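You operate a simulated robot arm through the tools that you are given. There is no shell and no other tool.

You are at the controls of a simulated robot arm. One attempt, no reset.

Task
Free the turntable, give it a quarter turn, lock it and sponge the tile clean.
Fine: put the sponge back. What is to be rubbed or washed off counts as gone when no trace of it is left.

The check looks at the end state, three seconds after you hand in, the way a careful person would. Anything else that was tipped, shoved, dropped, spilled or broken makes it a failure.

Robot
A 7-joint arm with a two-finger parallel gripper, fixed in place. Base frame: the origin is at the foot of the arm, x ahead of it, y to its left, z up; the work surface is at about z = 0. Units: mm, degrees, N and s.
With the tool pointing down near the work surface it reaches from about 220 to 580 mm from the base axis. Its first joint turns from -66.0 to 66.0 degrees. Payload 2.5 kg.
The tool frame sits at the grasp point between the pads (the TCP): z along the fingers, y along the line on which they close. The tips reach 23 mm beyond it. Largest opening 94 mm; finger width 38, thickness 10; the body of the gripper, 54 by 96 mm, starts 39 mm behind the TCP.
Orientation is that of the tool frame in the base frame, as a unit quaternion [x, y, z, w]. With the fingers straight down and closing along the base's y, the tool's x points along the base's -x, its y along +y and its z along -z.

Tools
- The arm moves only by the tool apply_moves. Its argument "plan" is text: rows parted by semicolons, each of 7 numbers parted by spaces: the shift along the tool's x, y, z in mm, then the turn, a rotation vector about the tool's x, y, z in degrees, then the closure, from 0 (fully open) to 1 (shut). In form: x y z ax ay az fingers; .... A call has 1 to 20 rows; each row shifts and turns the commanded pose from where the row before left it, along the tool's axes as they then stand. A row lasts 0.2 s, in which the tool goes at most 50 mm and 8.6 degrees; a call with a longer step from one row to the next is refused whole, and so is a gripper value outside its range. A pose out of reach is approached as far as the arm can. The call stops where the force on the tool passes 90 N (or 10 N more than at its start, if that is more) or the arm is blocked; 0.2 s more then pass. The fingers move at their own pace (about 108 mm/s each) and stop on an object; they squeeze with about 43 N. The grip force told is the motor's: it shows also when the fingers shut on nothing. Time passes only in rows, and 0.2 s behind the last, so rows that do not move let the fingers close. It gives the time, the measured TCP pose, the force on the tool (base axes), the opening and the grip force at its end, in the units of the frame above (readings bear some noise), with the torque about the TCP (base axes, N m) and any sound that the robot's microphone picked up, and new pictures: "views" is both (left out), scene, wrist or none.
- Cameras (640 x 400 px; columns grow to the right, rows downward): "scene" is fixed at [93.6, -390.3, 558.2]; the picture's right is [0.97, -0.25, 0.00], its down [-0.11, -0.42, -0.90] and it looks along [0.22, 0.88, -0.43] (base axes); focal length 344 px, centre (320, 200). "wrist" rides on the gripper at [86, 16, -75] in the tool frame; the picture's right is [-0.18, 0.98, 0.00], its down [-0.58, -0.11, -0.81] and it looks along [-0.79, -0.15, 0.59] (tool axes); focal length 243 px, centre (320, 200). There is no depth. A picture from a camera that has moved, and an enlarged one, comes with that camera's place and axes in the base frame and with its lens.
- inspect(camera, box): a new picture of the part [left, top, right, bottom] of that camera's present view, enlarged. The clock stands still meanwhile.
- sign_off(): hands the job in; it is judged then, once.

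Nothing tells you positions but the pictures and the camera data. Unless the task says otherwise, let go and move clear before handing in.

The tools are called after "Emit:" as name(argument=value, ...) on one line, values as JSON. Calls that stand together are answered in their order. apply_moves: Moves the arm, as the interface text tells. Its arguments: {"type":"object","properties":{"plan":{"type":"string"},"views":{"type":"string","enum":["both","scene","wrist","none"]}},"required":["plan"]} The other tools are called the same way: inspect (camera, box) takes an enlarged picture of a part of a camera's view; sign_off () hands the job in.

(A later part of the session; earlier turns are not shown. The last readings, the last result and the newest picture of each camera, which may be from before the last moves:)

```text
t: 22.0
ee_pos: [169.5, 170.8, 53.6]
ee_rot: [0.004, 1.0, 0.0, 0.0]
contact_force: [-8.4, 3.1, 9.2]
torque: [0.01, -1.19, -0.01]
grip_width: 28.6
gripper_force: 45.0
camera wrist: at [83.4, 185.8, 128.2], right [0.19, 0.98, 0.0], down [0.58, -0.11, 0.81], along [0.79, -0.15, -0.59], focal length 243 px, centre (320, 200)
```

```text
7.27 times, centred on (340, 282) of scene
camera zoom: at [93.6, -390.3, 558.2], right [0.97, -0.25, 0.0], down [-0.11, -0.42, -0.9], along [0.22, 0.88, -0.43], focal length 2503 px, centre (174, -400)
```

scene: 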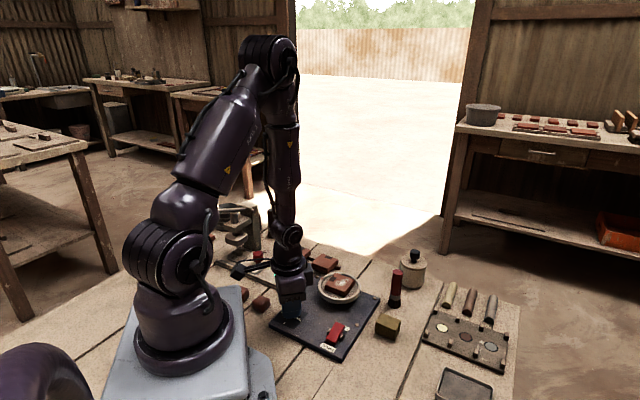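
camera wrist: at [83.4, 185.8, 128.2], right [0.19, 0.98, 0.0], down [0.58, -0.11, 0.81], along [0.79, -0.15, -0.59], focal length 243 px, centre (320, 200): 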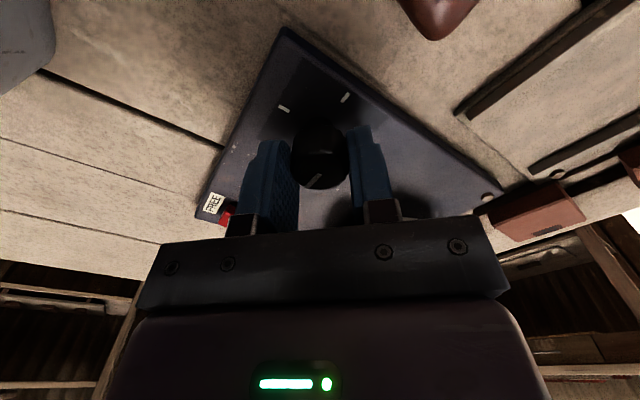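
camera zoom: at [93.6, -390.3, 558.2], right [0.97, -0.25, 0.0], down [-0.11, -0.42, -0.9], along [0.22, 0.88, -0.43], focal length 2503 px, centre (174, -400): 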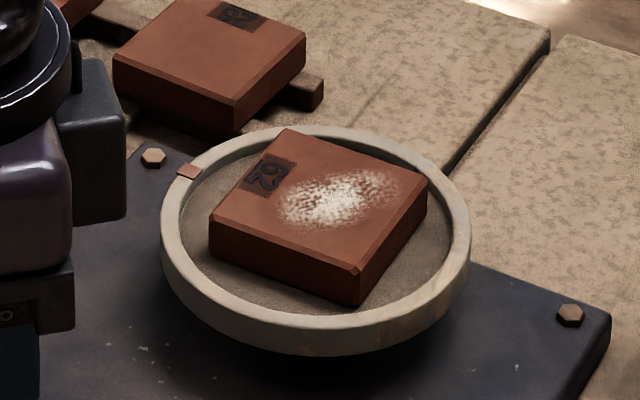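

The tile edges and pointer show a 90° turn. I let go, lift clear and check the pointer against the mark.

Emit:
apply_moves(plan="0 0 0 0 0 0 0.5; 0 0 0 0 0 0 0.5; 0 0 -30 0 0 0 0.5; 0 0 -45 0 0 0 0.5; 0 0 0 0 0 0 0.5; 0 0 0 0 0 0 0.5")

Emit:
inspect(camera="wrist", box=[240, 0, 440, 130])

Emit:
inspect(camera="scene", box=[260, 280, 330, 330])

Emit:
inspect(camera="scene", box=[305, 255, 375, 310])

```text
t: 23.4
ee_pos: [174.2, 173.5, 127.4]
ee_rot: [0.004, 1.0, 0.0, -0.001]
contact_force: [0.6, 0.0, -0.2]
torque: [-0.01, 0.01, 0.0]
grip_width: 47.3
gripper_force: 0.0
camera wrist: at [86.2, 188.3, 200.7], right [0.19, 0.98, 0.0], down [0.58, -0.11, 0.81], along [0.79, -0.15, -0.59], focal length 243 px, centre (320, 200)
```

scene: 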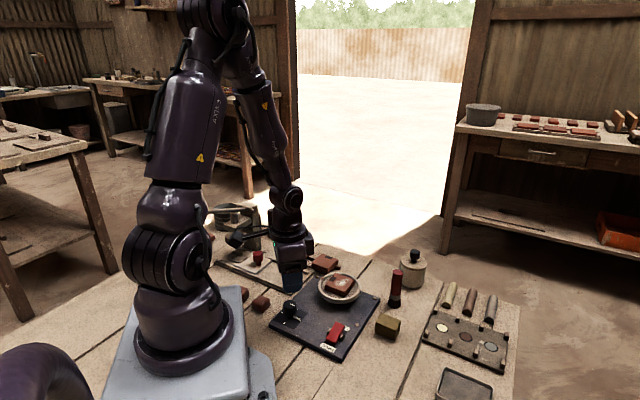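
wrist: 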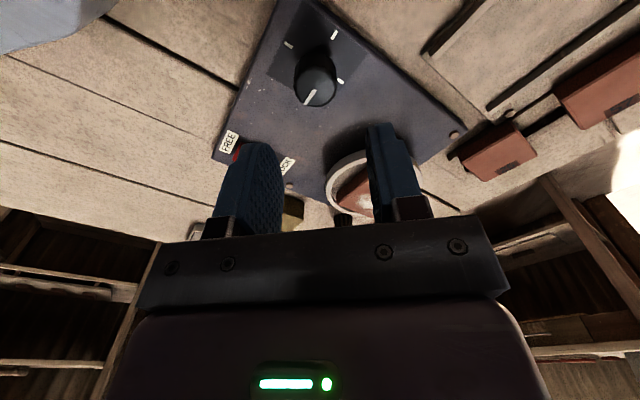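

```text
3.08 times, centred on (340, 65) of wrist
camera zoom: at [86.2, 188.3, 200.7], right [0.19, 0.98, 0.0], down [0.58, -0.11, 0.81], along [0.79, -0.15, -0.59], focal length 746 px, centre (258, 615)
```

zoom: 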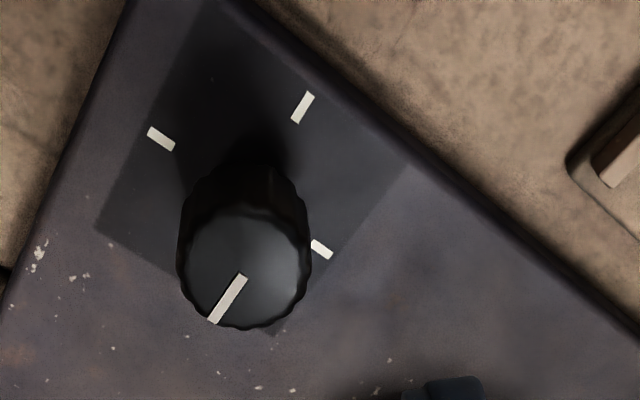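

```text
8.00 times, centred on (295, 305) of scene
camera zoom: at [93.6, -390.3, 558.2], right [0.97, -0.25, 0.0], down [-0.11, -0.42, -0.9], along [0.22, 0.88, -0.43], focal length 2753 px, centre (520, -640)
```

zoom: 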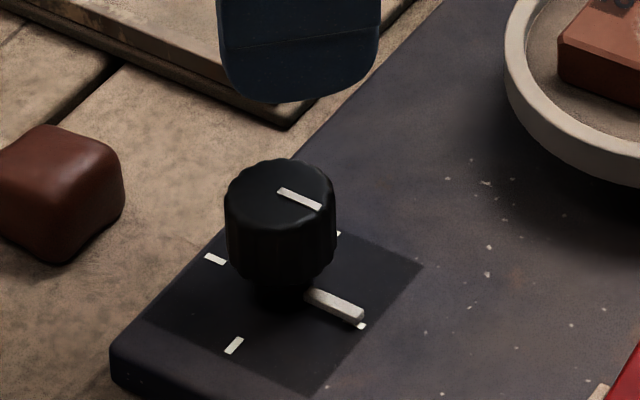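

```text
7.27 times, centred on (340, 282) of scene
camera zoom: at [93.6, -390.3, 558.2], right [0.97, -0.25, 0.0], down [-0.11, -0.42, -0.9], along [0.22, 0.88, -0.43], focal length 2503 px, centre (174, -400)
```

zoom: 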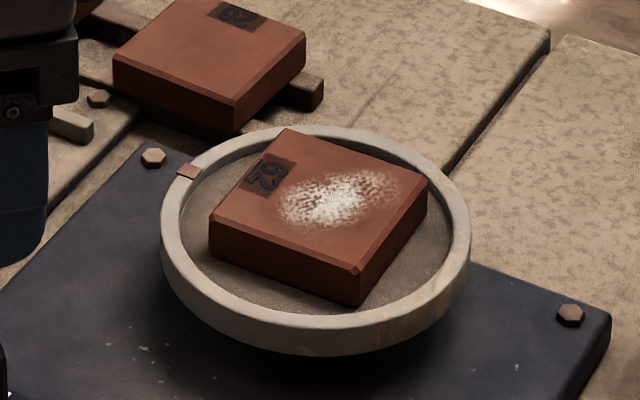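

The pointer now stands 90° on, right at the next mark, and stayed there. Next I go over the LOCK end of the rocker with shut fingers.

Emit:
apply_moves(plan="-29.1 -23.1 0 0 0 0 1; -29.1 -23.1 0 0 0 0 1; -29.1 -23.1 0 0 0 0 1; 0 0 0 0 0 8.5 1; 0 0 0 0 0 8.5 1; 0 0 0 0 0 8.5 1; 0 0 0 0 0 8.5 1; 0 0 0 0 0 8.5 1; 0 0 0 0 0 3 1; 0 0 30 0 0 0 1; 0 0 0 0 0 0 1")

Emit:
inspect(camera="wrist", box=[230, 40, 430, 165])

```text
t: 25.8
ee_pos: [256.9, 100.9, 99.9]
ee_rot: [0.391, 0.92, 0.0, 0.0]
contact_force: [0.4, -0.1, -0.3]
torque: [0.0, 0.01, 0.0]
grip_width: 0.0
gripper_force: 42.6
camera wrist: at [207.5, 173.9, 172.9], right [0.83, 0.55, 0.0], down [0.33, -0.49, 0.81], along [0.44, -0.67, -0.59], focal length 243 px, centre (320, 200)
```

scene: 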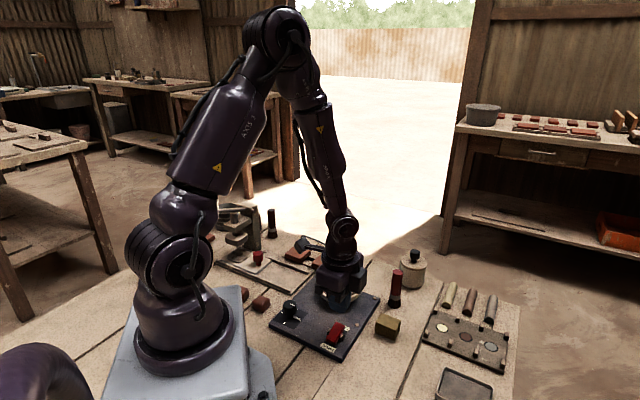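
wrist: 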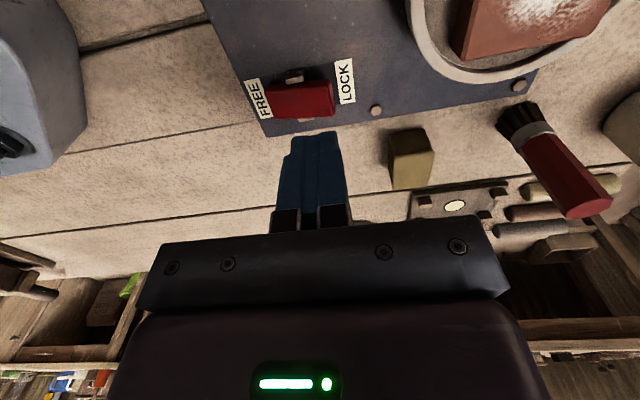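

```text
3.20 times, centred on (330, 102) of wrist
camera zoom: at [207.5, 173.9, 172.9], right [0.83, 0.55, 0.0], down [0.33, -0.49, 0.81], along [0.44, -0.67, -0.59], focal length 776 px, centre (288, 512)
```

zoom: 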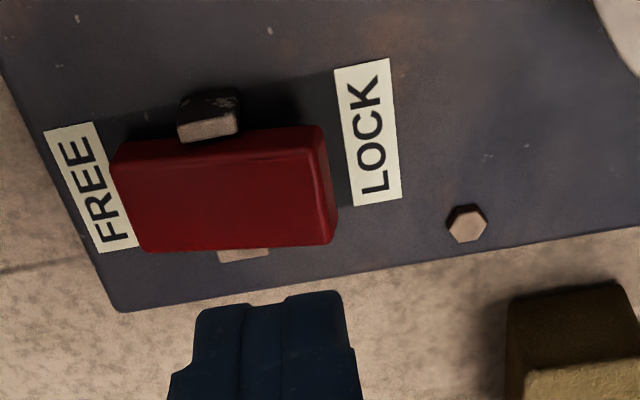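

The finger centre would land about 6 mm too close to the pivot, so I shift outward along the rocker and go down onto the LOCK end in small steps.

Emit:
apply_moves(plan="-1.5 6 10 0 0 0 1; 0 0 25 0 0 0 1; 0 0 8 0 0 0 1; 0 0 1.5 0 0 0 1; 0 0 1 0 0 0 1; 0 0 1 0 0 0 1; 0 0 1 0 0 0 1; 0 0 1 0 0 0 1; 0 0 1 0 0 0 1; 0 0 0 0 0 0 1")

Emit:
inspect(camera="wrist", box=[230, 80, 430, 205])

```text
t: 28.0
ee_pos: [262.8, 103.2, 50.5]
ee_rot: [0.39, 0.921, 0.001, 0.001]
contact_force: [-4.1, -2.3, 23.6]
torque: [-0.34, 0.1, -0.05]
grip_width: 0.1
gripper_force: 42.6
camera wrist: at [213.5, 175.3, 124.7], right [0.83, 0.55, 0.0], down [0.33, -0.49, 0.81], along [0.45, -0.67, -0.59], focal length 243 px, centre (320, 200)
```

scene: 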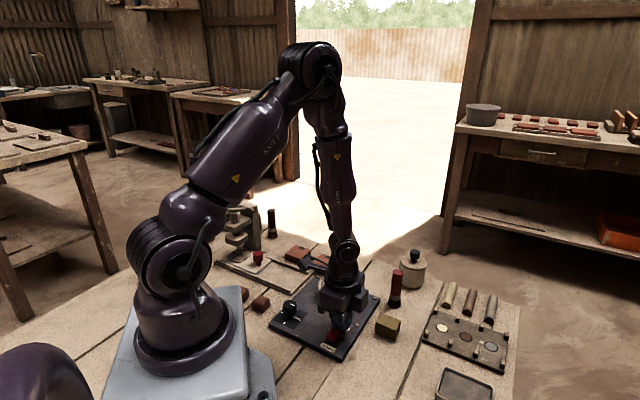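
wrist: 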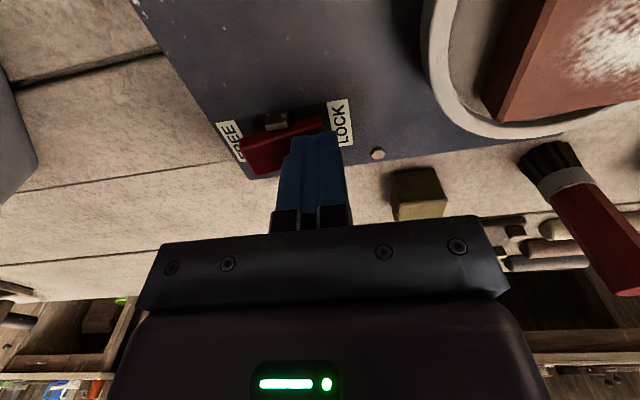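

```text
3.20 times, centred on (330, 142) of wrist
camera zoom: at [213.5, 175.3, 124.7], right [0.83, 0.55, 0.0], down [0.33, -0.49, 0.81], along [0.45, -0.67, -0.59], focal length 776 px, centre (288, 384)
```

zoom: 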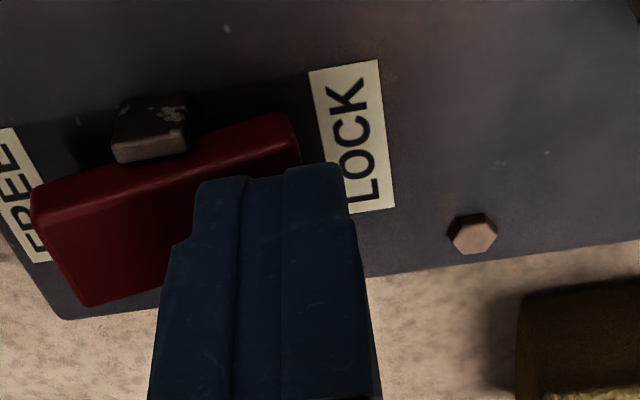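

The rocker has tipped back toward LOCK. I lift and verify.

Emit:
apply_moves(plan="0 0 -20 0 0 0 1; 0 0 -35 0 0 0 1; 0 0 -35 0 0 0 1; 0 0 0 0 0 0 1")

Emit:
inspect(camera="scene", box=[310, 310, 370, 360])

Emit:
inspect(camera="wrist", box=[220, 20, 420, 145])

Emit:
inspect(camera="scene", box=[360, 240, 460, 345])

```text
t: 29.0
ee_pos: [262.2, 102.5, 139.9]
ee_rot: [0.39, 0.921, 0.0, 0.0]
contact_force: [0.3, -0.1, -0.3]
torque: [0.01, 0.0, 0.01]
grip_width: 0.0
gripper_force: 42.0
camera wrist: at [213.3, 175.0, 213.6], right [0.83, 0.55, 0.0], down [0.33, -0.49, 0.81], along [0.44, -0.67, -0.59], focal length 243 px, centre (320, 200)
```

scene: 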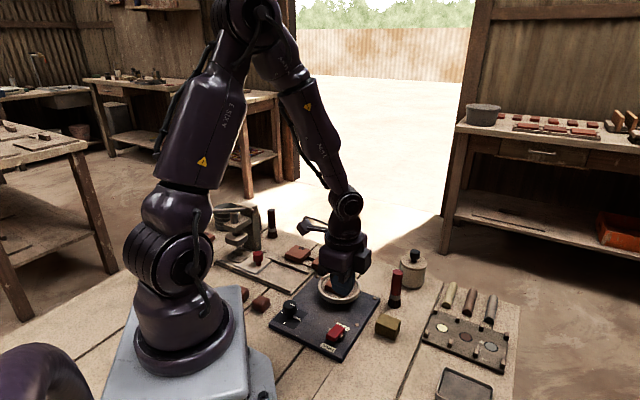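
wrist: 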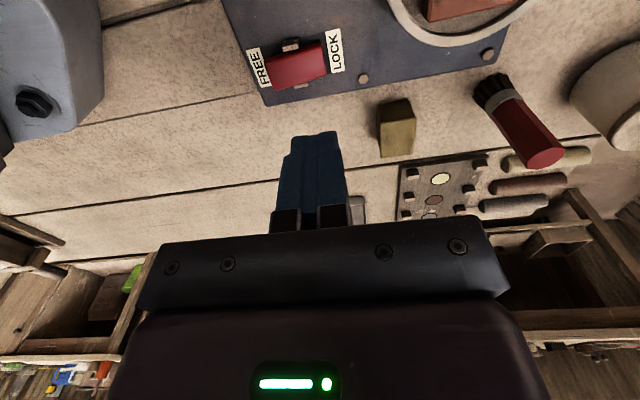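

```text
8.00 times, centred on (340, 335) of scene
camera zoom: at [93.6, -390.3, 558.2], right [0.97, -0.25, 0.0], down [-0.11, -0.42, -0.9], along [0.22, 0.88, -0.43], focal length 2753 px, centre (160, -880)
```

zoom: 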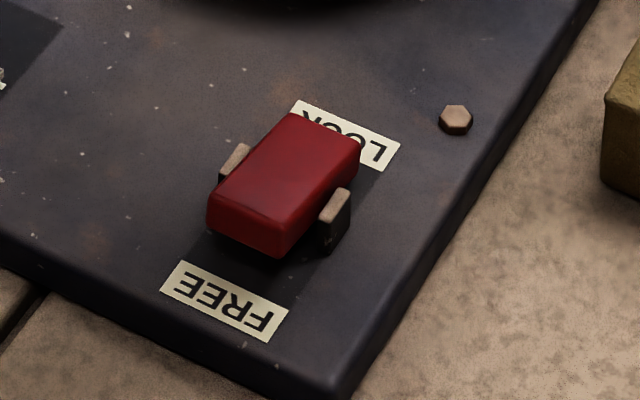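

```text
3.20 times, centred on (320, 82) of wrist
camera zoom: at [213.3, 175.0, 213.6], right [0.83, 0.55, 0.0], down [0.33, -0.49, 0.81], along [0.44, -0.67, -0.59], focal length 776 px, centre (320, 576)
```

zoom: 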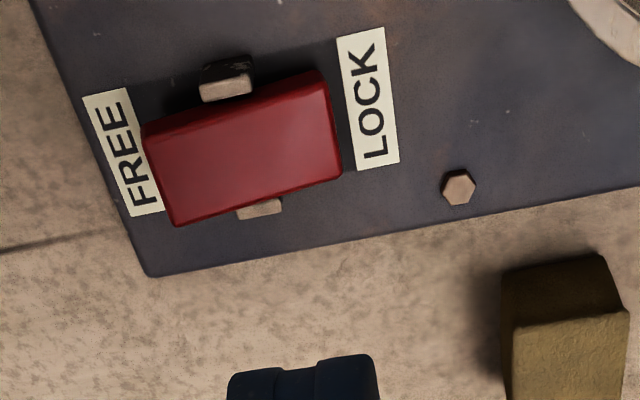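

```text
3.81 times, centred on (410, 292) of scene
camera zoom: at [93.6, -390.3, 558.2], right [0.97, -0.25, 0.0], down [-0.11, -0.42, -0.9], along [0.22, 0.88, -0.43], focal length 1311 px, centre (-23, -152)
```

zoom: 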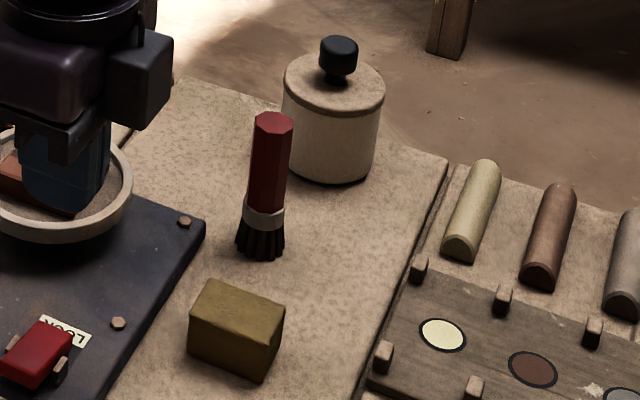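

The rocker is back in its LOCK position, exactly as at the start. The sponge is a ~40 x 34 x 24 mm block at about (364, 90), turned 45°; I go above it with open fingers and check.

Emit:
apply_moves(plan="-26.6 21.8 0 0 0 0 0.35; -26.6 21.8 0 0 0 0 0.35; -26.6 21.8 0 0 0 0 0.35; 0 0 15 0 0 -1 0.35; 0 0 0 0 0 0 0.35")

Emit:
inspect(camera="wrist", box=[230, 0, 430, 125])

Emit:
inspect(camera="scene", box=[360, 290, 430, 350])

```text
t: 30.2
ee_pos: [362.5, 88.6, 126.2]
ee_rot: [0.382, 0.924, 0.001, 0.0]
contact_force: [-0.3, 0.0, 0.9]
torque: [-0.03, 0.0, 0.02]
grip_width: 60.9
gripper_force: 0.0
camera wrist: at [313.1, 160.7, 199.9], right [0.82, 0.57, 0.0], down [0.33, -0.49, 0.81], along [0.46, -0.66, -0.59], focal length 243 px, centre (320, 200)
```

scene: 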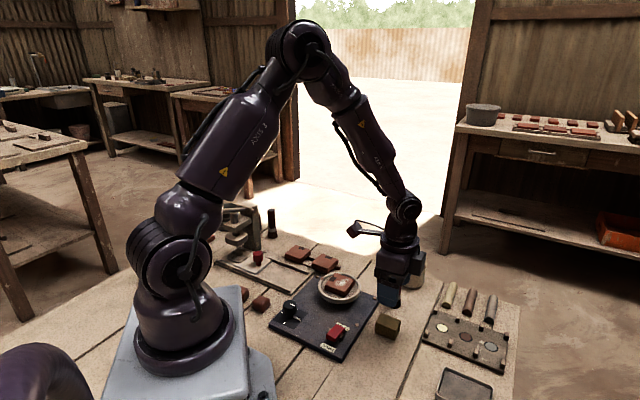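
wrist: 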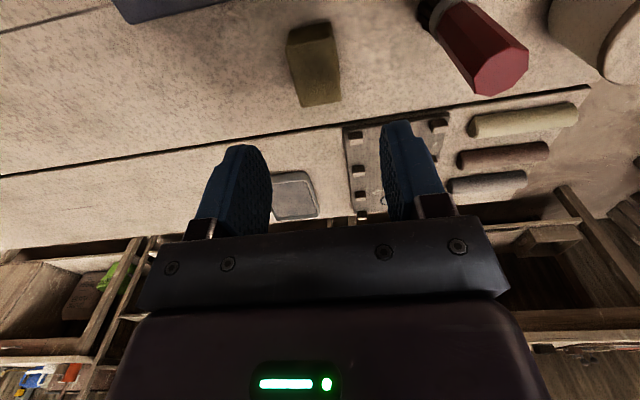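

```text
3.20 times, centred on (330, 62) of wrist
camera zoom: at [313.1, 160.7, 199.9], right [0.82, 0.57, 0.0], down [0.33, -0.49, 0.81], along [0.46, -0.66, -0.59], focal length 776 px, centre (288, 640)
```

zoom: 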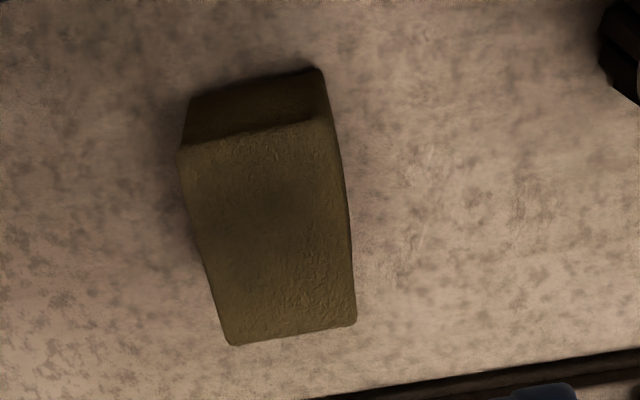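

```text
6.67 times, centred on (395, 320) of scene
camera zoom: at [93.6, -390.3, 558.2], right [0.97, -0.25, 0.0], down [-0.11, -0.42, -0.9], along [0.22, 0.88, -0.43], focal length 2294 px, centre (-180, -600)
```

zoom: 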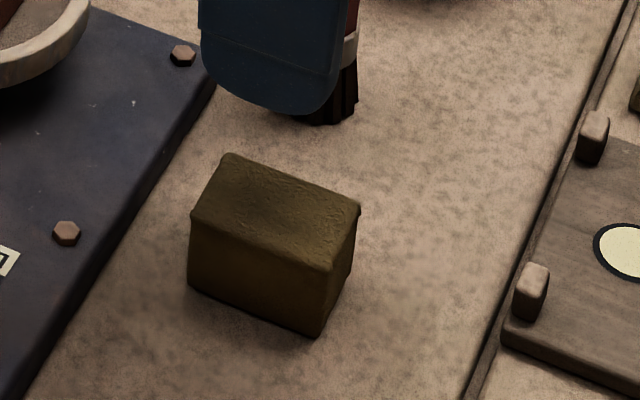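

The sponge measures about 45 x 31 mm, centre near (361, 86), and its sides are in line with the fingers. I centre on it, go down with the tips 9 mm off the table and close.

Emit:
apply_moves(plan="-1.5 -3 20 0 0 0 0.35; 0 0 40 0 0 0 0.35; 0 0 24 0 0 0 0.35; 0 0 10 0 0 0 0.35; 0 0 0 0 0 0 0.35")

Emit:
inspect(camera="wrist", box=[230, 60, 430, 185])

Emit:
inspect(camera="scene", box=[360, 280, 430, 350])

```text
t: 31.4
ee_pos: [362.8, 87.2, 32.5]
ee_rot: [0.382, 0.924, 0.0, 0.0]
contact_force: [-0.3, 0.8, 0.0]
torque: [0.01, 0.03, 0.02]
grip_width: 61.0
gripper_force: 0.1
camera wrist: at [311.9, 159.3, 106.1], right [0.82, 0.57, 0.0], down [0.33, -0.49, 0.81], along [0.46, -0.66, -0.59], focal length 243 px, centre (320, 200)
```

scene: 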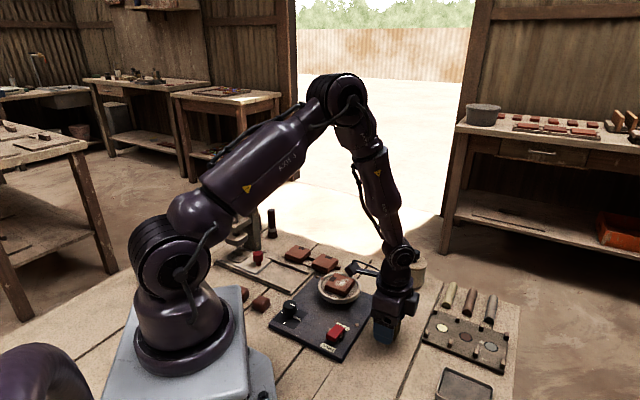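
wrist: 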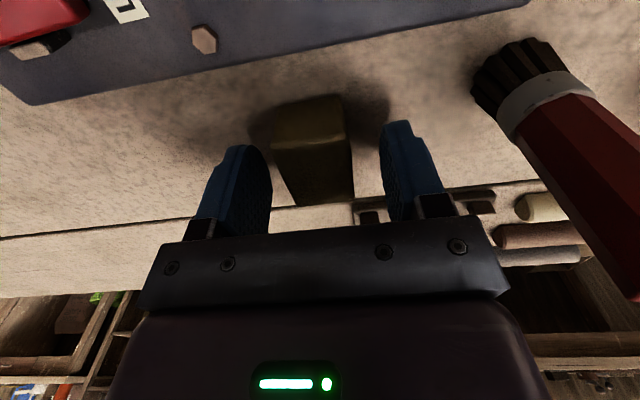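

```text
3.20 times, centred on (330, 122) of wrist
camera zoom: at [311.9, 159.3, 106.1], right [0.82, 0.57, 0.0], down [0.33, -0.49, 0.81], along [0.46, -0.66, -0.59], focal length 776 px, centre (288, 448)
```

zoom: 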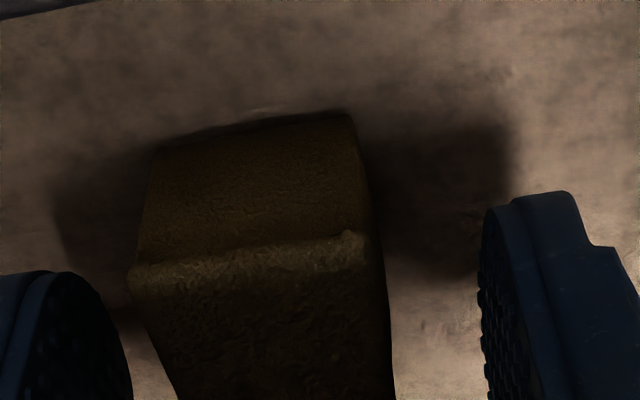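

```text
5.71 times, centred on (395, 315) of scene
camera zoom: at [93.6, -390.3, 558.2], right [0.97, -0.25, 0.0], down [-0.11, -0.42, -0.9], along [0.22, 0.88, -0.43], focal length 1966 px, centre (-109, -457)
```

zoom: 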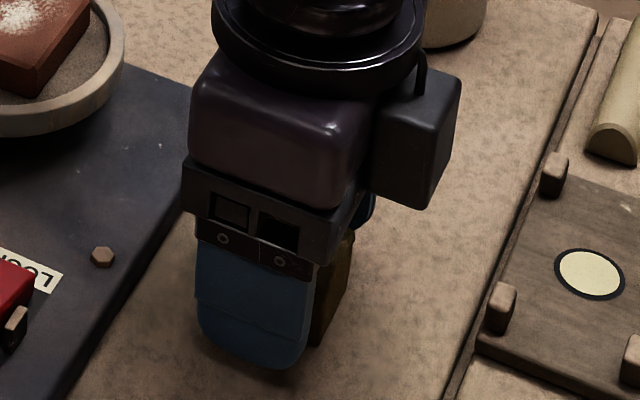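

The sponge is centred between the pads. I close on it and check the grip.

Emit:
apply_moves(plan="0 0 0 0 0 0 0.6; 0 0 0 0 0 0 1; 0 0 0 0 0 0 1; 0 0 0 0 0 0 1")

Emit:
inspect(camera="wrist", box=[230, 60, 430, 245])

```text
t: 32.4
ee_pos: [362.3, 87.1, 33.4]
ee_rot: [0.382, 0.924, 0.0, 0.0]
contact_force: [0.0, -0.2, 0.0]
torque: [0.0, -0.03, -0.02]
grip_width: 32.8
gripper_force: 43.0
camera wrist: at [311.8, 159.3, 106.4], right [0.82, 0.57, 0.0], down [0.33, -0.49, 0.81], along [0.46, -0.66, -0.59], focal length 243 px, centre (320, 200)
```

scene: 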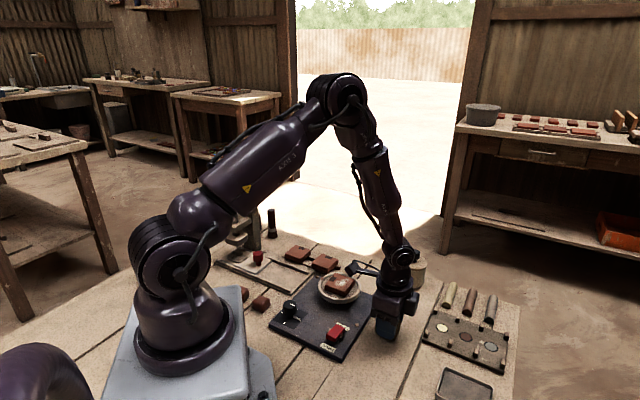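
wrist: 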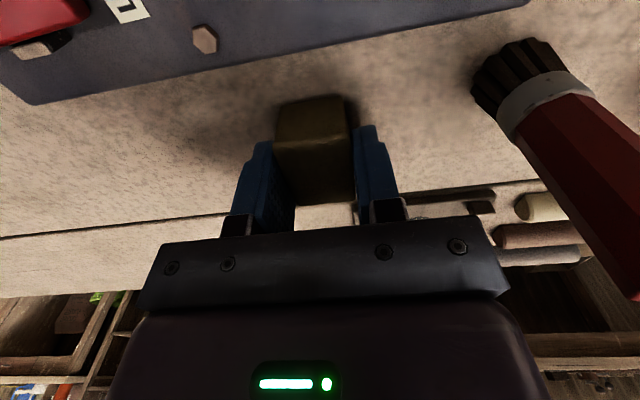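

```text
2.16 times, centred on (330, 152) of wrist
camera zoom: at [311.8, 159.3, 106.4], right [0.82, 0.57, 0.0], down [0.33, -0.49, 0.81], along [0.46, -0.66, -0.59], focal length 525 px, centre (298, 303)
```

zoom: 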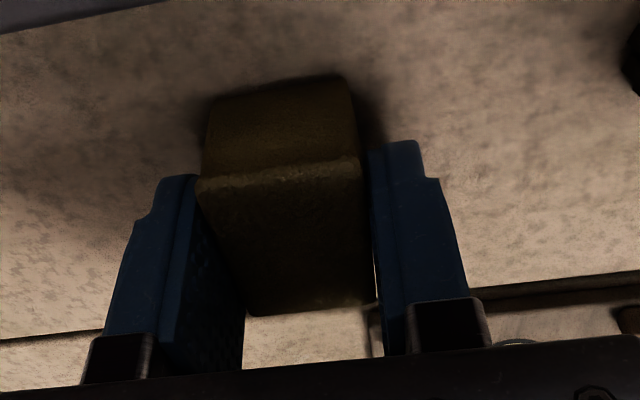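

The sponge is held (32.8 mm). I lift it, carry it over the tile and hover just above, then look.

Emit:
apply_moves(plan="0 0 -20 0 0 0 1; 0 0 -40 0 0 0 1; 0 0 -40 0 0 0 1; 30.8 8.42 0 0 0 0 1; 30.8 8.42 0 0 0 0 1; 30.8 8.42 0 0 0 0 1; 30.8 8.42 0 0 0 0 1; 0 0 0 0 0 0 1")

Emit:
inspect(camera="scene", box=[295, 235, 385, 310])

Emit:
inspect(camera="wrist", box=[220, 0, 420, 200])

```text
t: 34.2
ee_pos: [303.3, 196.1, 132.2]
ee_rot: [0.382, 0.924, 0.0, -0.001]
contact_force: [0.3, -0.6, -0.5]
torque: [-0.02, 0.02, 0.01]
grip_width: 33.0
gripper_force: 42.9
camera wrist: at [252.7, 268.0, 204.9], right [0.82, 0.57, 0.0], down [0.33, -0.49, 0.81], along [0.46, -0.66, -0.59], focal length 243 px, centre (320, 200)
```

scene: 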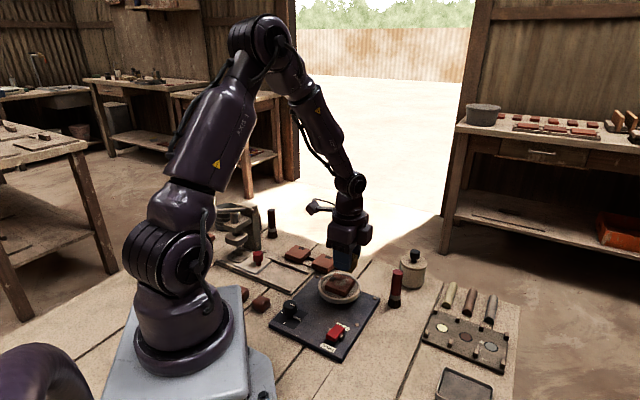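
wrist: 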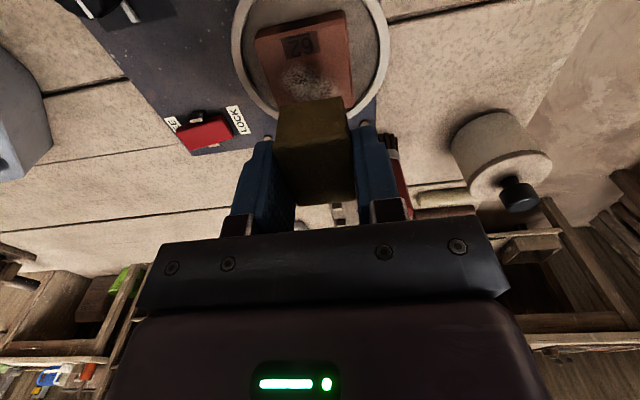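

```text
5.33 times, centred on (340, 272) of scene
camera zoom: at [93.6, -390.3, 558.2], right [0.97, -0.25, 0.0], down [-0.11, -0.42, -0.9], along [0.22, 0.88, -0.43], focal length 1835 px, centre (213, -187)
```

zoom: 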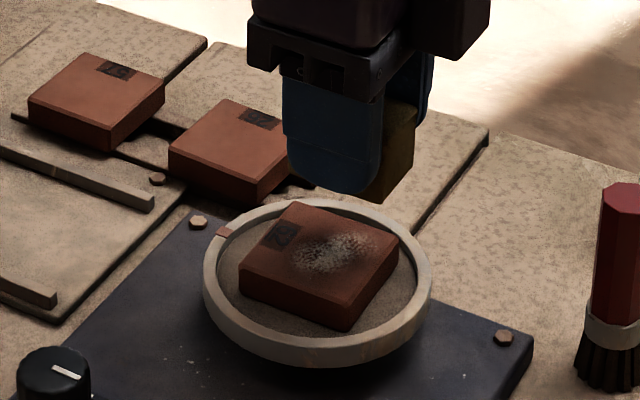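

```text
2.00 times, centred on (320, 100) of wrist
camera zoom: at [252.7, 268.0, 204.9], right [0.82, 0.57, 0.0], down [0.33, -0.49, 0.81], along [0.46, -0.66, -0.59], focal length 485 px, centre (320, 400)
```

zoom: 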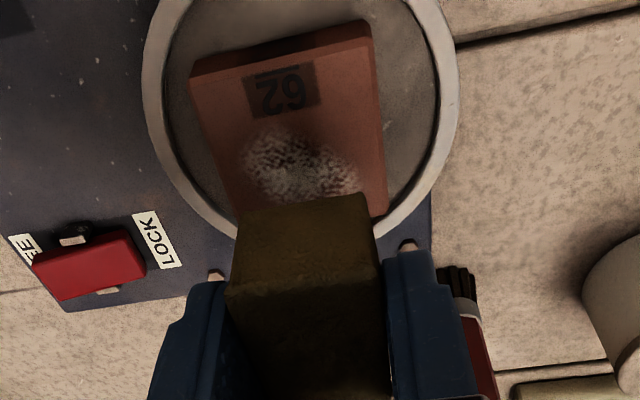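

The stain lies along the tile's diagonal, under the sponge. I centre the sponge over the tile and come down gently until it just touches.

Emit:
apply_moves(plan="7 -4.6 20 0 0 0 1; 0 0 14 0 0 0 1; 0 0 3 0 0 0 1; 0 0 2 0 0 0 1; 0 0 1 0 0 0 1; 0 0 1 0 0 0 1; 0 0 0 0 0 0 1")

Emit:
inspect(camera="scene", box=[295, 245, 385, 310])

```text
t: 35.8
ee_pos: [292.1, 199.6, 90.5]
ee_rot: [0.382, 0.924, 0.001, 0.0]
contact_force: [-1.1, -0.1, 7.4]
torque: [0.06, 0.06, -0.01]
grip_width: 32.9
gripper_force: 43.3
camera wrist: at [242.1, 271.8, 164.2], right [0.82, 0.57, 0.0], down [0.33, -0.49, 0.81], along [0.46, -0.66, -0.59], focal length 243 px, centre (320, 200)
```

scene: 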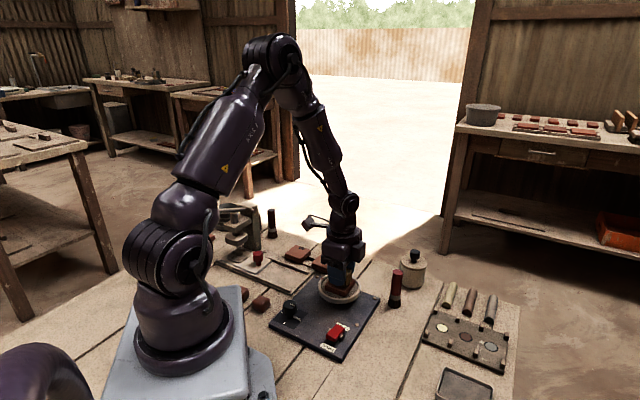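
wrist: 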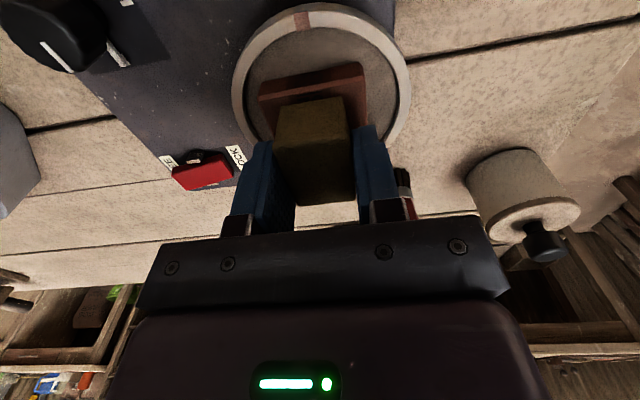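

```text
6.15 times, centred on (340, 278) of scene
camera zoom: at [93.6, -390.3, 558.2], right [0.97, -0.25, 0.0], down [-0.11, -0.42, -0.9], along [0.22, 0.88, -0.43], focal length 2118 px, centre (197, -277)
```

zoom: 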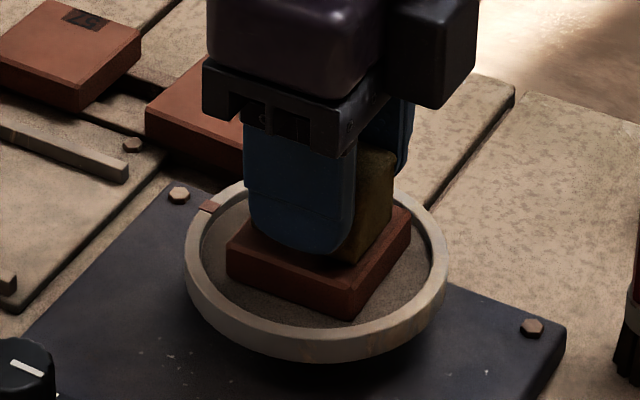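

Light contact (7 N) at TCP z≈90. I press a touch more and rub back and forth across the stain.

Emit:
apply_moves(plan="0 0 0.6 0 0 0 1; 0 5 0 0 0 0 1; 0 6 0 0 0 0 1; 0 -6 0 0 0 0 1; 0 -6 0 0 0 0 1; 0 -6 0 0 0 0 1; 0 -5 0 0 0 0 1; 0 6 0 0 0 0 1; 0 6 0 0 0 0 1; 0 6 0 0 0 0 1; 0 6 0 0 0 0 1; 0 -6 0 0 0 0 1; 0 -6 0 0 0 0 1; 0 -6 0 0 0 0 1; 0 -6 0 0 0 0 1; 0 6 0 0 0 0 1; 0 6 0 0 0 0 1; 0 0 0 0 0 0 1")

Emit:
inspect(camera="scene", box=[295, 245, 385, 310])

```text
t: 39.6
ee_pos: [291.6, 199.3, 89.6]
ee_rot: [0.382, 0.924, 0.0, 0.0]
contact_force: [-3.3, -4.3, 4.6]
torque: [-0.1, 0.15, 0.03]
grip_width: 33.0
gripper_force: 43.0
camera wrist: at [241.7, 271.5, 163.2], right [0.82, 0.57, 0.0], down [0.33, -0.49, 0.81], along [0.46, -0.66, -0.59], focal length 243 px, centre (320, 200)
```

scene: 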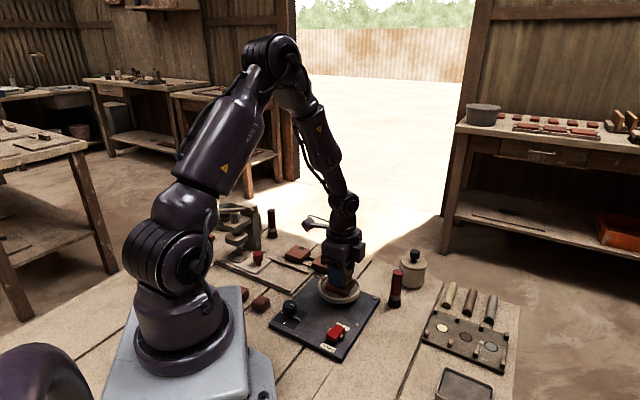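
wrist: 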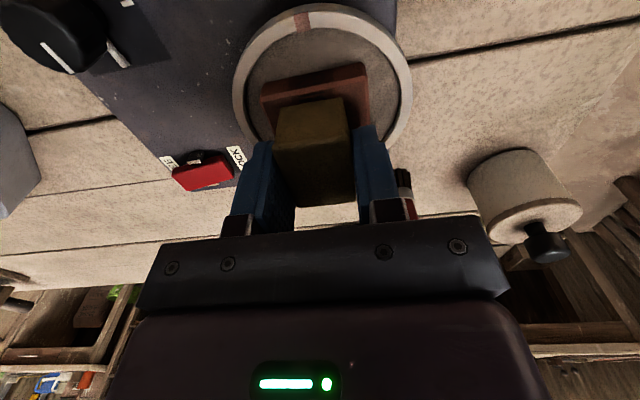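

```text
6.15 times, centred on (340, 278) of scene
camera zoom: at [93.6, -390.3, 558.2], right [0.97, -0.25, 0.0], down [-0.11, -0.42, -0.9], along [0.22, 0.88, -0.43], focal length 2118 px, centre (197, -277)
```

zoom: 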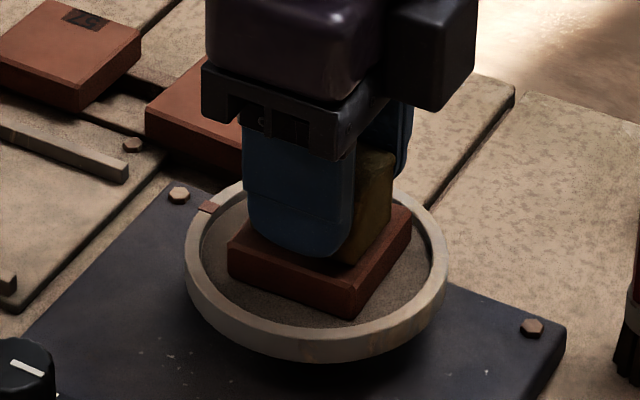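

The tile stays put. I lift to see how much of the stain is left.

Emit:
apply_moves(plan="0 0 -10 0 0 0 1; 0 0 -33 0 0 0 1; 0 0 0 0 0 0 1")

Emit:
inspect(camera="scene", box=[310, 260, 370, 305])

Emit:
inspect(camera="wrist", box=[220, 0, 420, 125])

```text
t: 40.4
ee_pos: [292.6, 199.9, 131.7]
ee_rot: [0.382, 0.924, 0.0, -0.001]
contact_force: [0.4, 0.3, -0.7]
torque: [-0.03, 0.01, 0.01]
grip_width: 32.7
gripper_force: 42.6
camera wrist: at [242.1, 271.8, 204.8], right [0.82, 0.57, 0.0], down [0.33, -0.49, 0.81], along [0.46, -0.66, -0.59], focal length 243 px, centre (320, 200)
```

scene: 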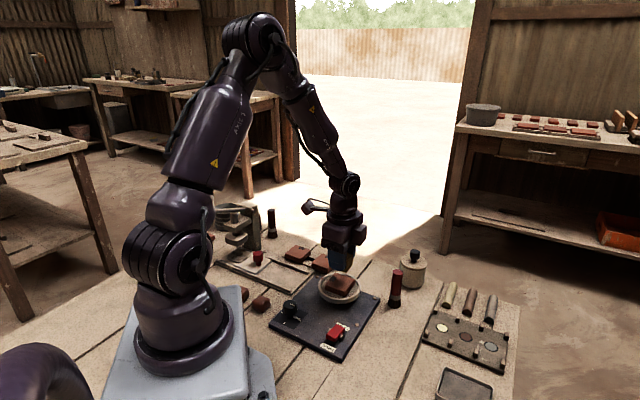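
wrist: 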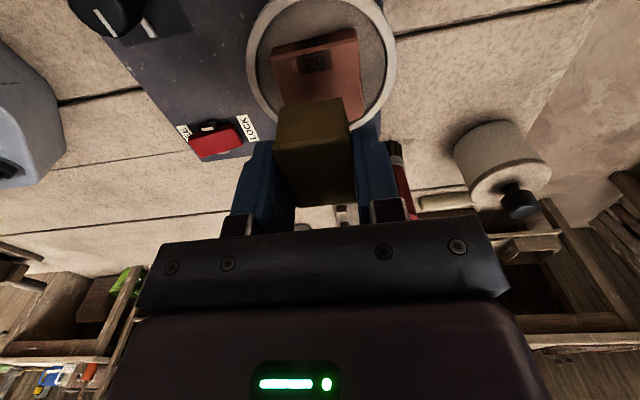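

```text
8.89 times, centred on (340, 282) of scene
camera zoom: at [93.6, -390.3, 558.2], right [0.97, -0.25, 0.0], down [-0.11, -0.42, -0.9], along [0.22, 0.88, -0.43], focal length 3059 px, centre (142, -533)
```

zoom: 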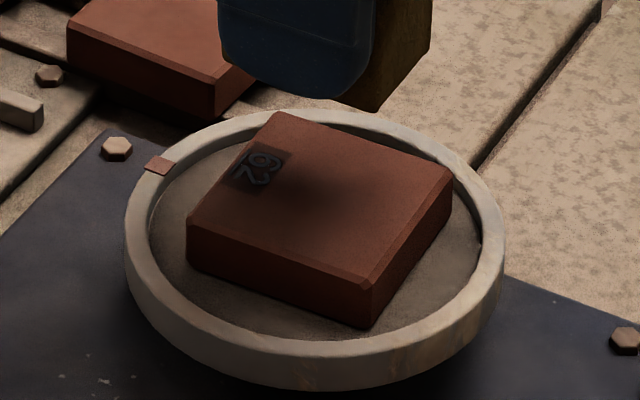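

```text
3.20 times, centred on (320, 62) of wrist
camera zoom: at [242.1, 271.8, 204.8], right [0.82, 0.57, 0.0], down [0.33, -0.49, 0.81], along [0.46, -0.66, -0.59], focal length 776 px, centre (320, 640)
```

zoom: 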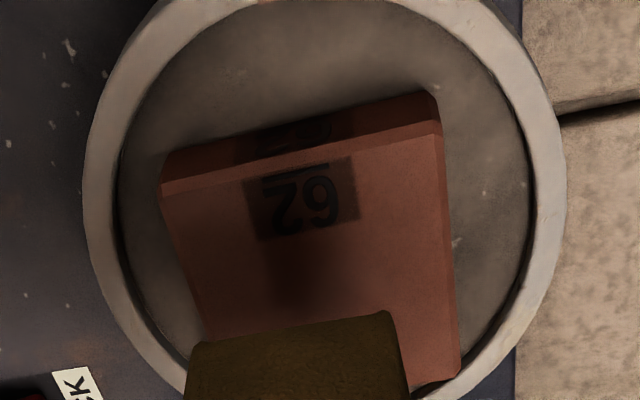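

The white patch is gone as far as the hand's shadow lets me see. I carry the sponge back above its place so the tile lies in the light, and check for traces.

Emit:
apply_moves(plan="-32.55 -7.27 0 0 0 0 1; -32.55 -7.27 0 0 0 0 1; -32.55 -7.27 0 0 0 0 1; -32.55 -7.27 0 0 0 0 1; 0 0 0 0 0 0 1")

Emit:
inspect(camera="scene", box=[310, 260, 370, 305])

Emit:
inspect(camera="scene", box=[325, 268, 358, 295])

```text
t: 41.6
ee_pos: [362.6, 85.2, 130.8]
ee_rot: [0.382, 0.924, -0.001, 0.0]
contact_force: [0.2, -0.3, -0.4]
torque: [0.0, 0.02, 0.03]
grip_width: 33.1
gripper_force: 42.7
camera wrist: at [312.0, 158.0, 206.4], right [0.82, 0.57, 0.0], down [0.34, -0.49, 0.81], along [0.46, -0.66, -0.59], focal length 243 px, centre (320, 200)
```

scene: 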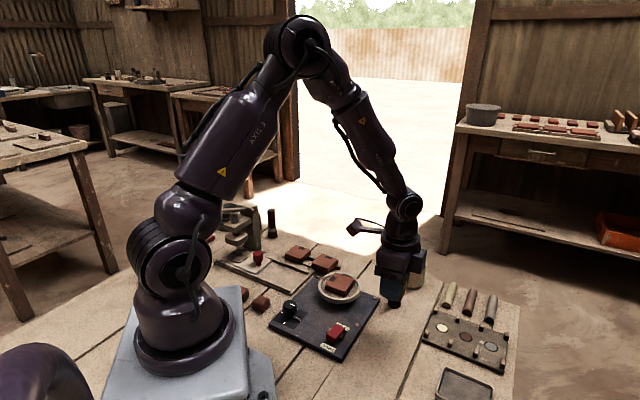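
wrist: 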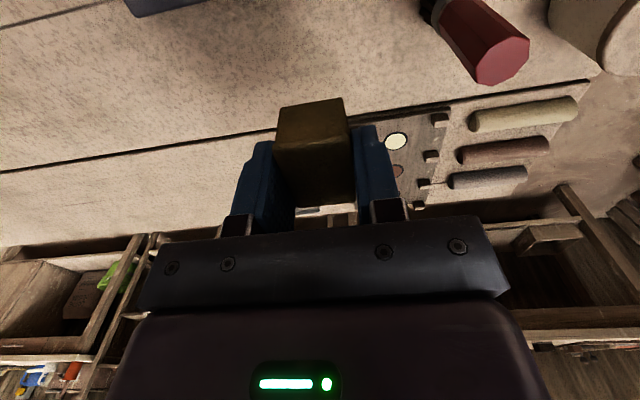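

```text
8.89 times, centred on (340, 282) of scene
camera zoom: at [93.6, -390.3, 558.2], right [0.97, -0.25, 0.0], down [-0.11, -0.42, -0.9], along [0.22, 0.88, -0.43], focal length 3059 px, centre (142, -533)
```

zoom: 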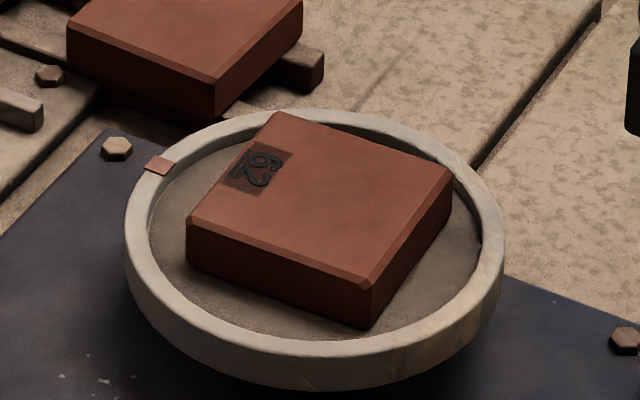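

```text
14.81 times, centred on (342, 282) of scene
camera zoom: at [93.6, -390.3, 558.2], right [0.97, -0.25, 0.0], down [-0.11, -0.42, -0.9], along [0.22, 0.88, -0.43], focal length 5098 px, centre (2, -1007)
```

zoom: 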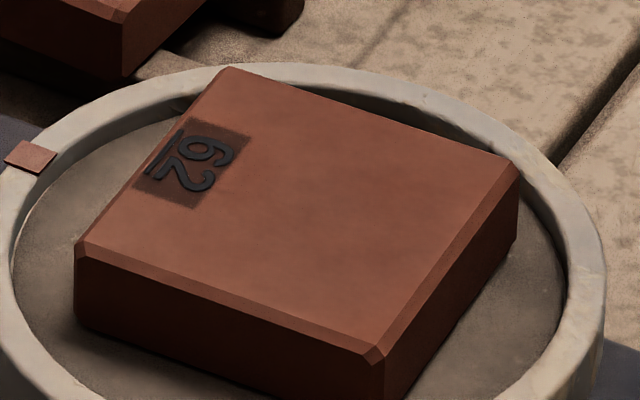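

The tile is spotless and hasn't shifted. Now I set the sponge back down on its old spot, slowly for the last millimetres.

Emit:
apply_moves(plan="0 0 30 0 0 0 1; 0 0 35 0 0 0 1; 0 0 25 0 0 0 1; 0 0 6 0 0 0 1; 0 0 2 0 0 0 1; 0 0 1 0 0 0 1; 0 0 0 0 0 0 1")

Emit:
inspect(camera="wrist", box=[230, 60, 430, 245])

Emit:
inspect(camera="scene", box=[360, 290, 430, 350])

```text
t: 43.2
ee_pos: [361.6, 86.7, 33.2]
ee_rot: [0.382, 0.924, 0.0, 0.0]
contact_force: [-0.1, -0.5, -0.3]
torque: [0.0, 0.0, -0.02]
grip_width: 32.8
gripper_force: 43.0
camera wrist: at [311.9, 158.5, 106.9], right [0.82, 0.57, 0.0], down [0.33, -0.49, 0.81], along [0.46, -0.66, -0.59], focal length 243 px, centre (320, 200)
```

scene: 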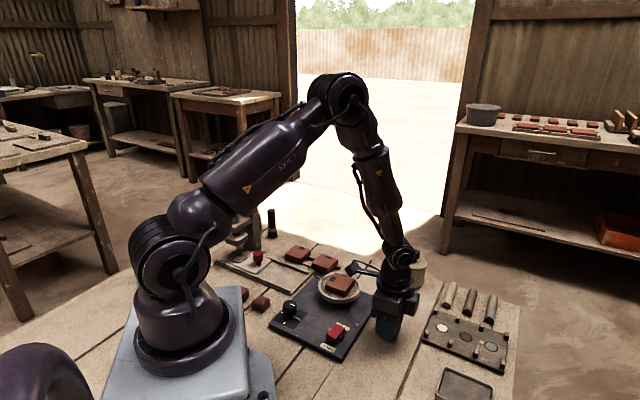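
wrist: 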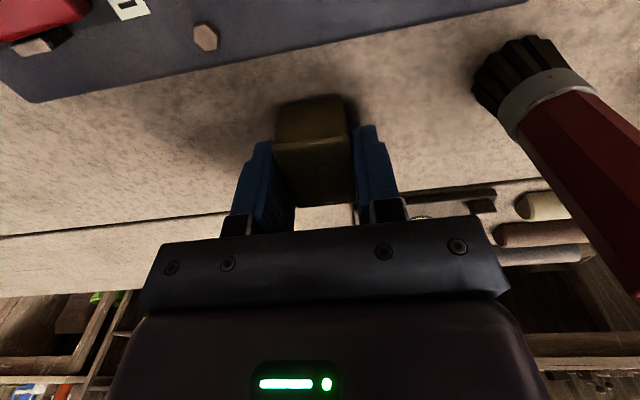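

```text
2.16 times, centred on (330, 152) of wrist
camera zoom: at [311.9, 158.5, 106.9], right [0.82, 0.57, 0.0], down [0.33, -0.49, 0.81], along [0.46, -0.66, -0.59], focal length 525 px, centre (298, 303)
```

zoom: 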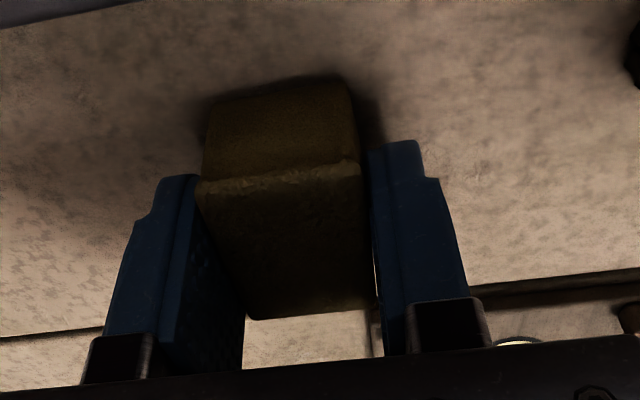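

```text
6.67 times, centred on (395, 320) of scene
camera zoom: at [93.6, -390.3, 558.2], right [0.97, -0.25, 0.0], down [-0.11, -0.42, -0.9], along [0.22, 0.88, -0.43], focal length 2294 px, centre (-180, -600)
```

zoom: 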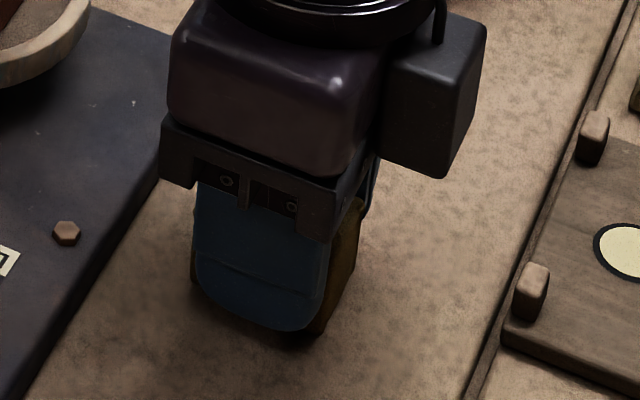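

Same place as at the pick-up, still about 2 mm high. I lower the last bit and watch the force.

Emit:
apply_moves(plan="0 0 1 0 0 0 1; 0 0 0.8 0 0 0 1; 0 0 0 0 0 0 1", views="none")

```text
t: 44.0
ee_pos: [363.5, 87.3, 31.5]
ee_rot: [0.382, 0.924, 0.0, 0.001]
contact_force: [-2.4, -0.6, 4.2]
torque: [-0.01, 0.09, 0.06]
grip_width: 32.8
gripper_force: 43.2
```

The sponge touches the table lightly (4 N). I open the fingers and rise straight up.

Emit:
apply_moves(plan="0 0 0 0 0 0 0.6; 0 0 0 0 0 0 0.4; 0 0 0 0 0 0 0.35; 0 0 -20 0 0 0 0.35; 0 0 -35 0 0 0 0.35; 0 0 -45 0 0 0 0.35; 0 0 0 0 0 0 0.35")

Emit:
inspect(camera="scene", box=[360, 290, 430, 350])

Emit:
inspect(camera="wrist", box=[230, 0, 430, 125])

```text
t: 45.6
ee_pos: [363.0, 86.8, 130.4]
ee_rot: [0.383, 0.924, 0.0, 0.0]
contact_force: [0.5, -0.2, -0.1]
torque: [0.01, 0.0, 0.0]
grip_width: 61.0
gripper_force: 0.1
camera wrist: at [313.0, 159.0, 204.5], right [0.82, 0.57, 0.0], down [0.33, -0.49, 0.81], along [0.46, -0.66, -0.59], focal length 243 px, centre (320, 200)
```

scene: 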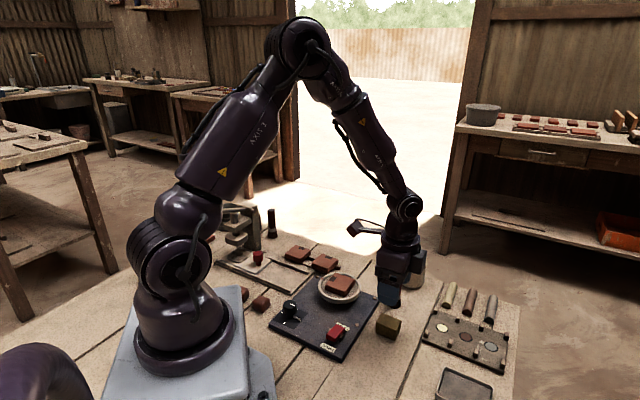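
wrist: 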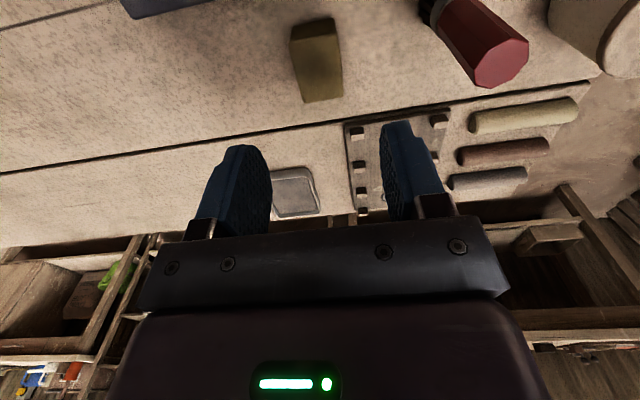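

```text
6.67 times, centred on (395, 320) of scene
camera zoom: at [93.6, -390.3, 558.2], right [0.97, -0.25, 0.0], down [-0.11, -0.42, -0.9], along [0.22, 0.88, -0.43], focal length 2294 px, centre (-180, -600)
```

zoom: 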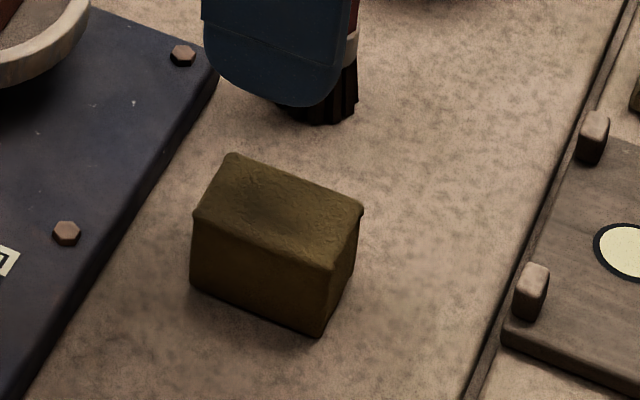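

```text
3.20 times, centred on (330, 62) of wrist
camera zoom: at [313.0, 159.0, 204.5], right [0.82, 0.57, 0.0], down [0.33, -0.49, 0.81], along [0.46, -0.66, -0.59], focal length 776 px, centre (288, 640)
```

zoom: 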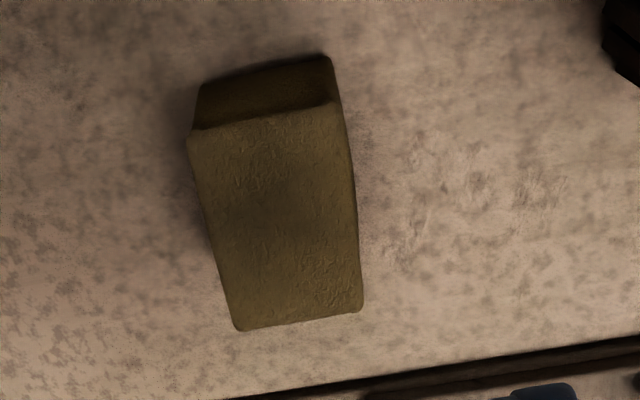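

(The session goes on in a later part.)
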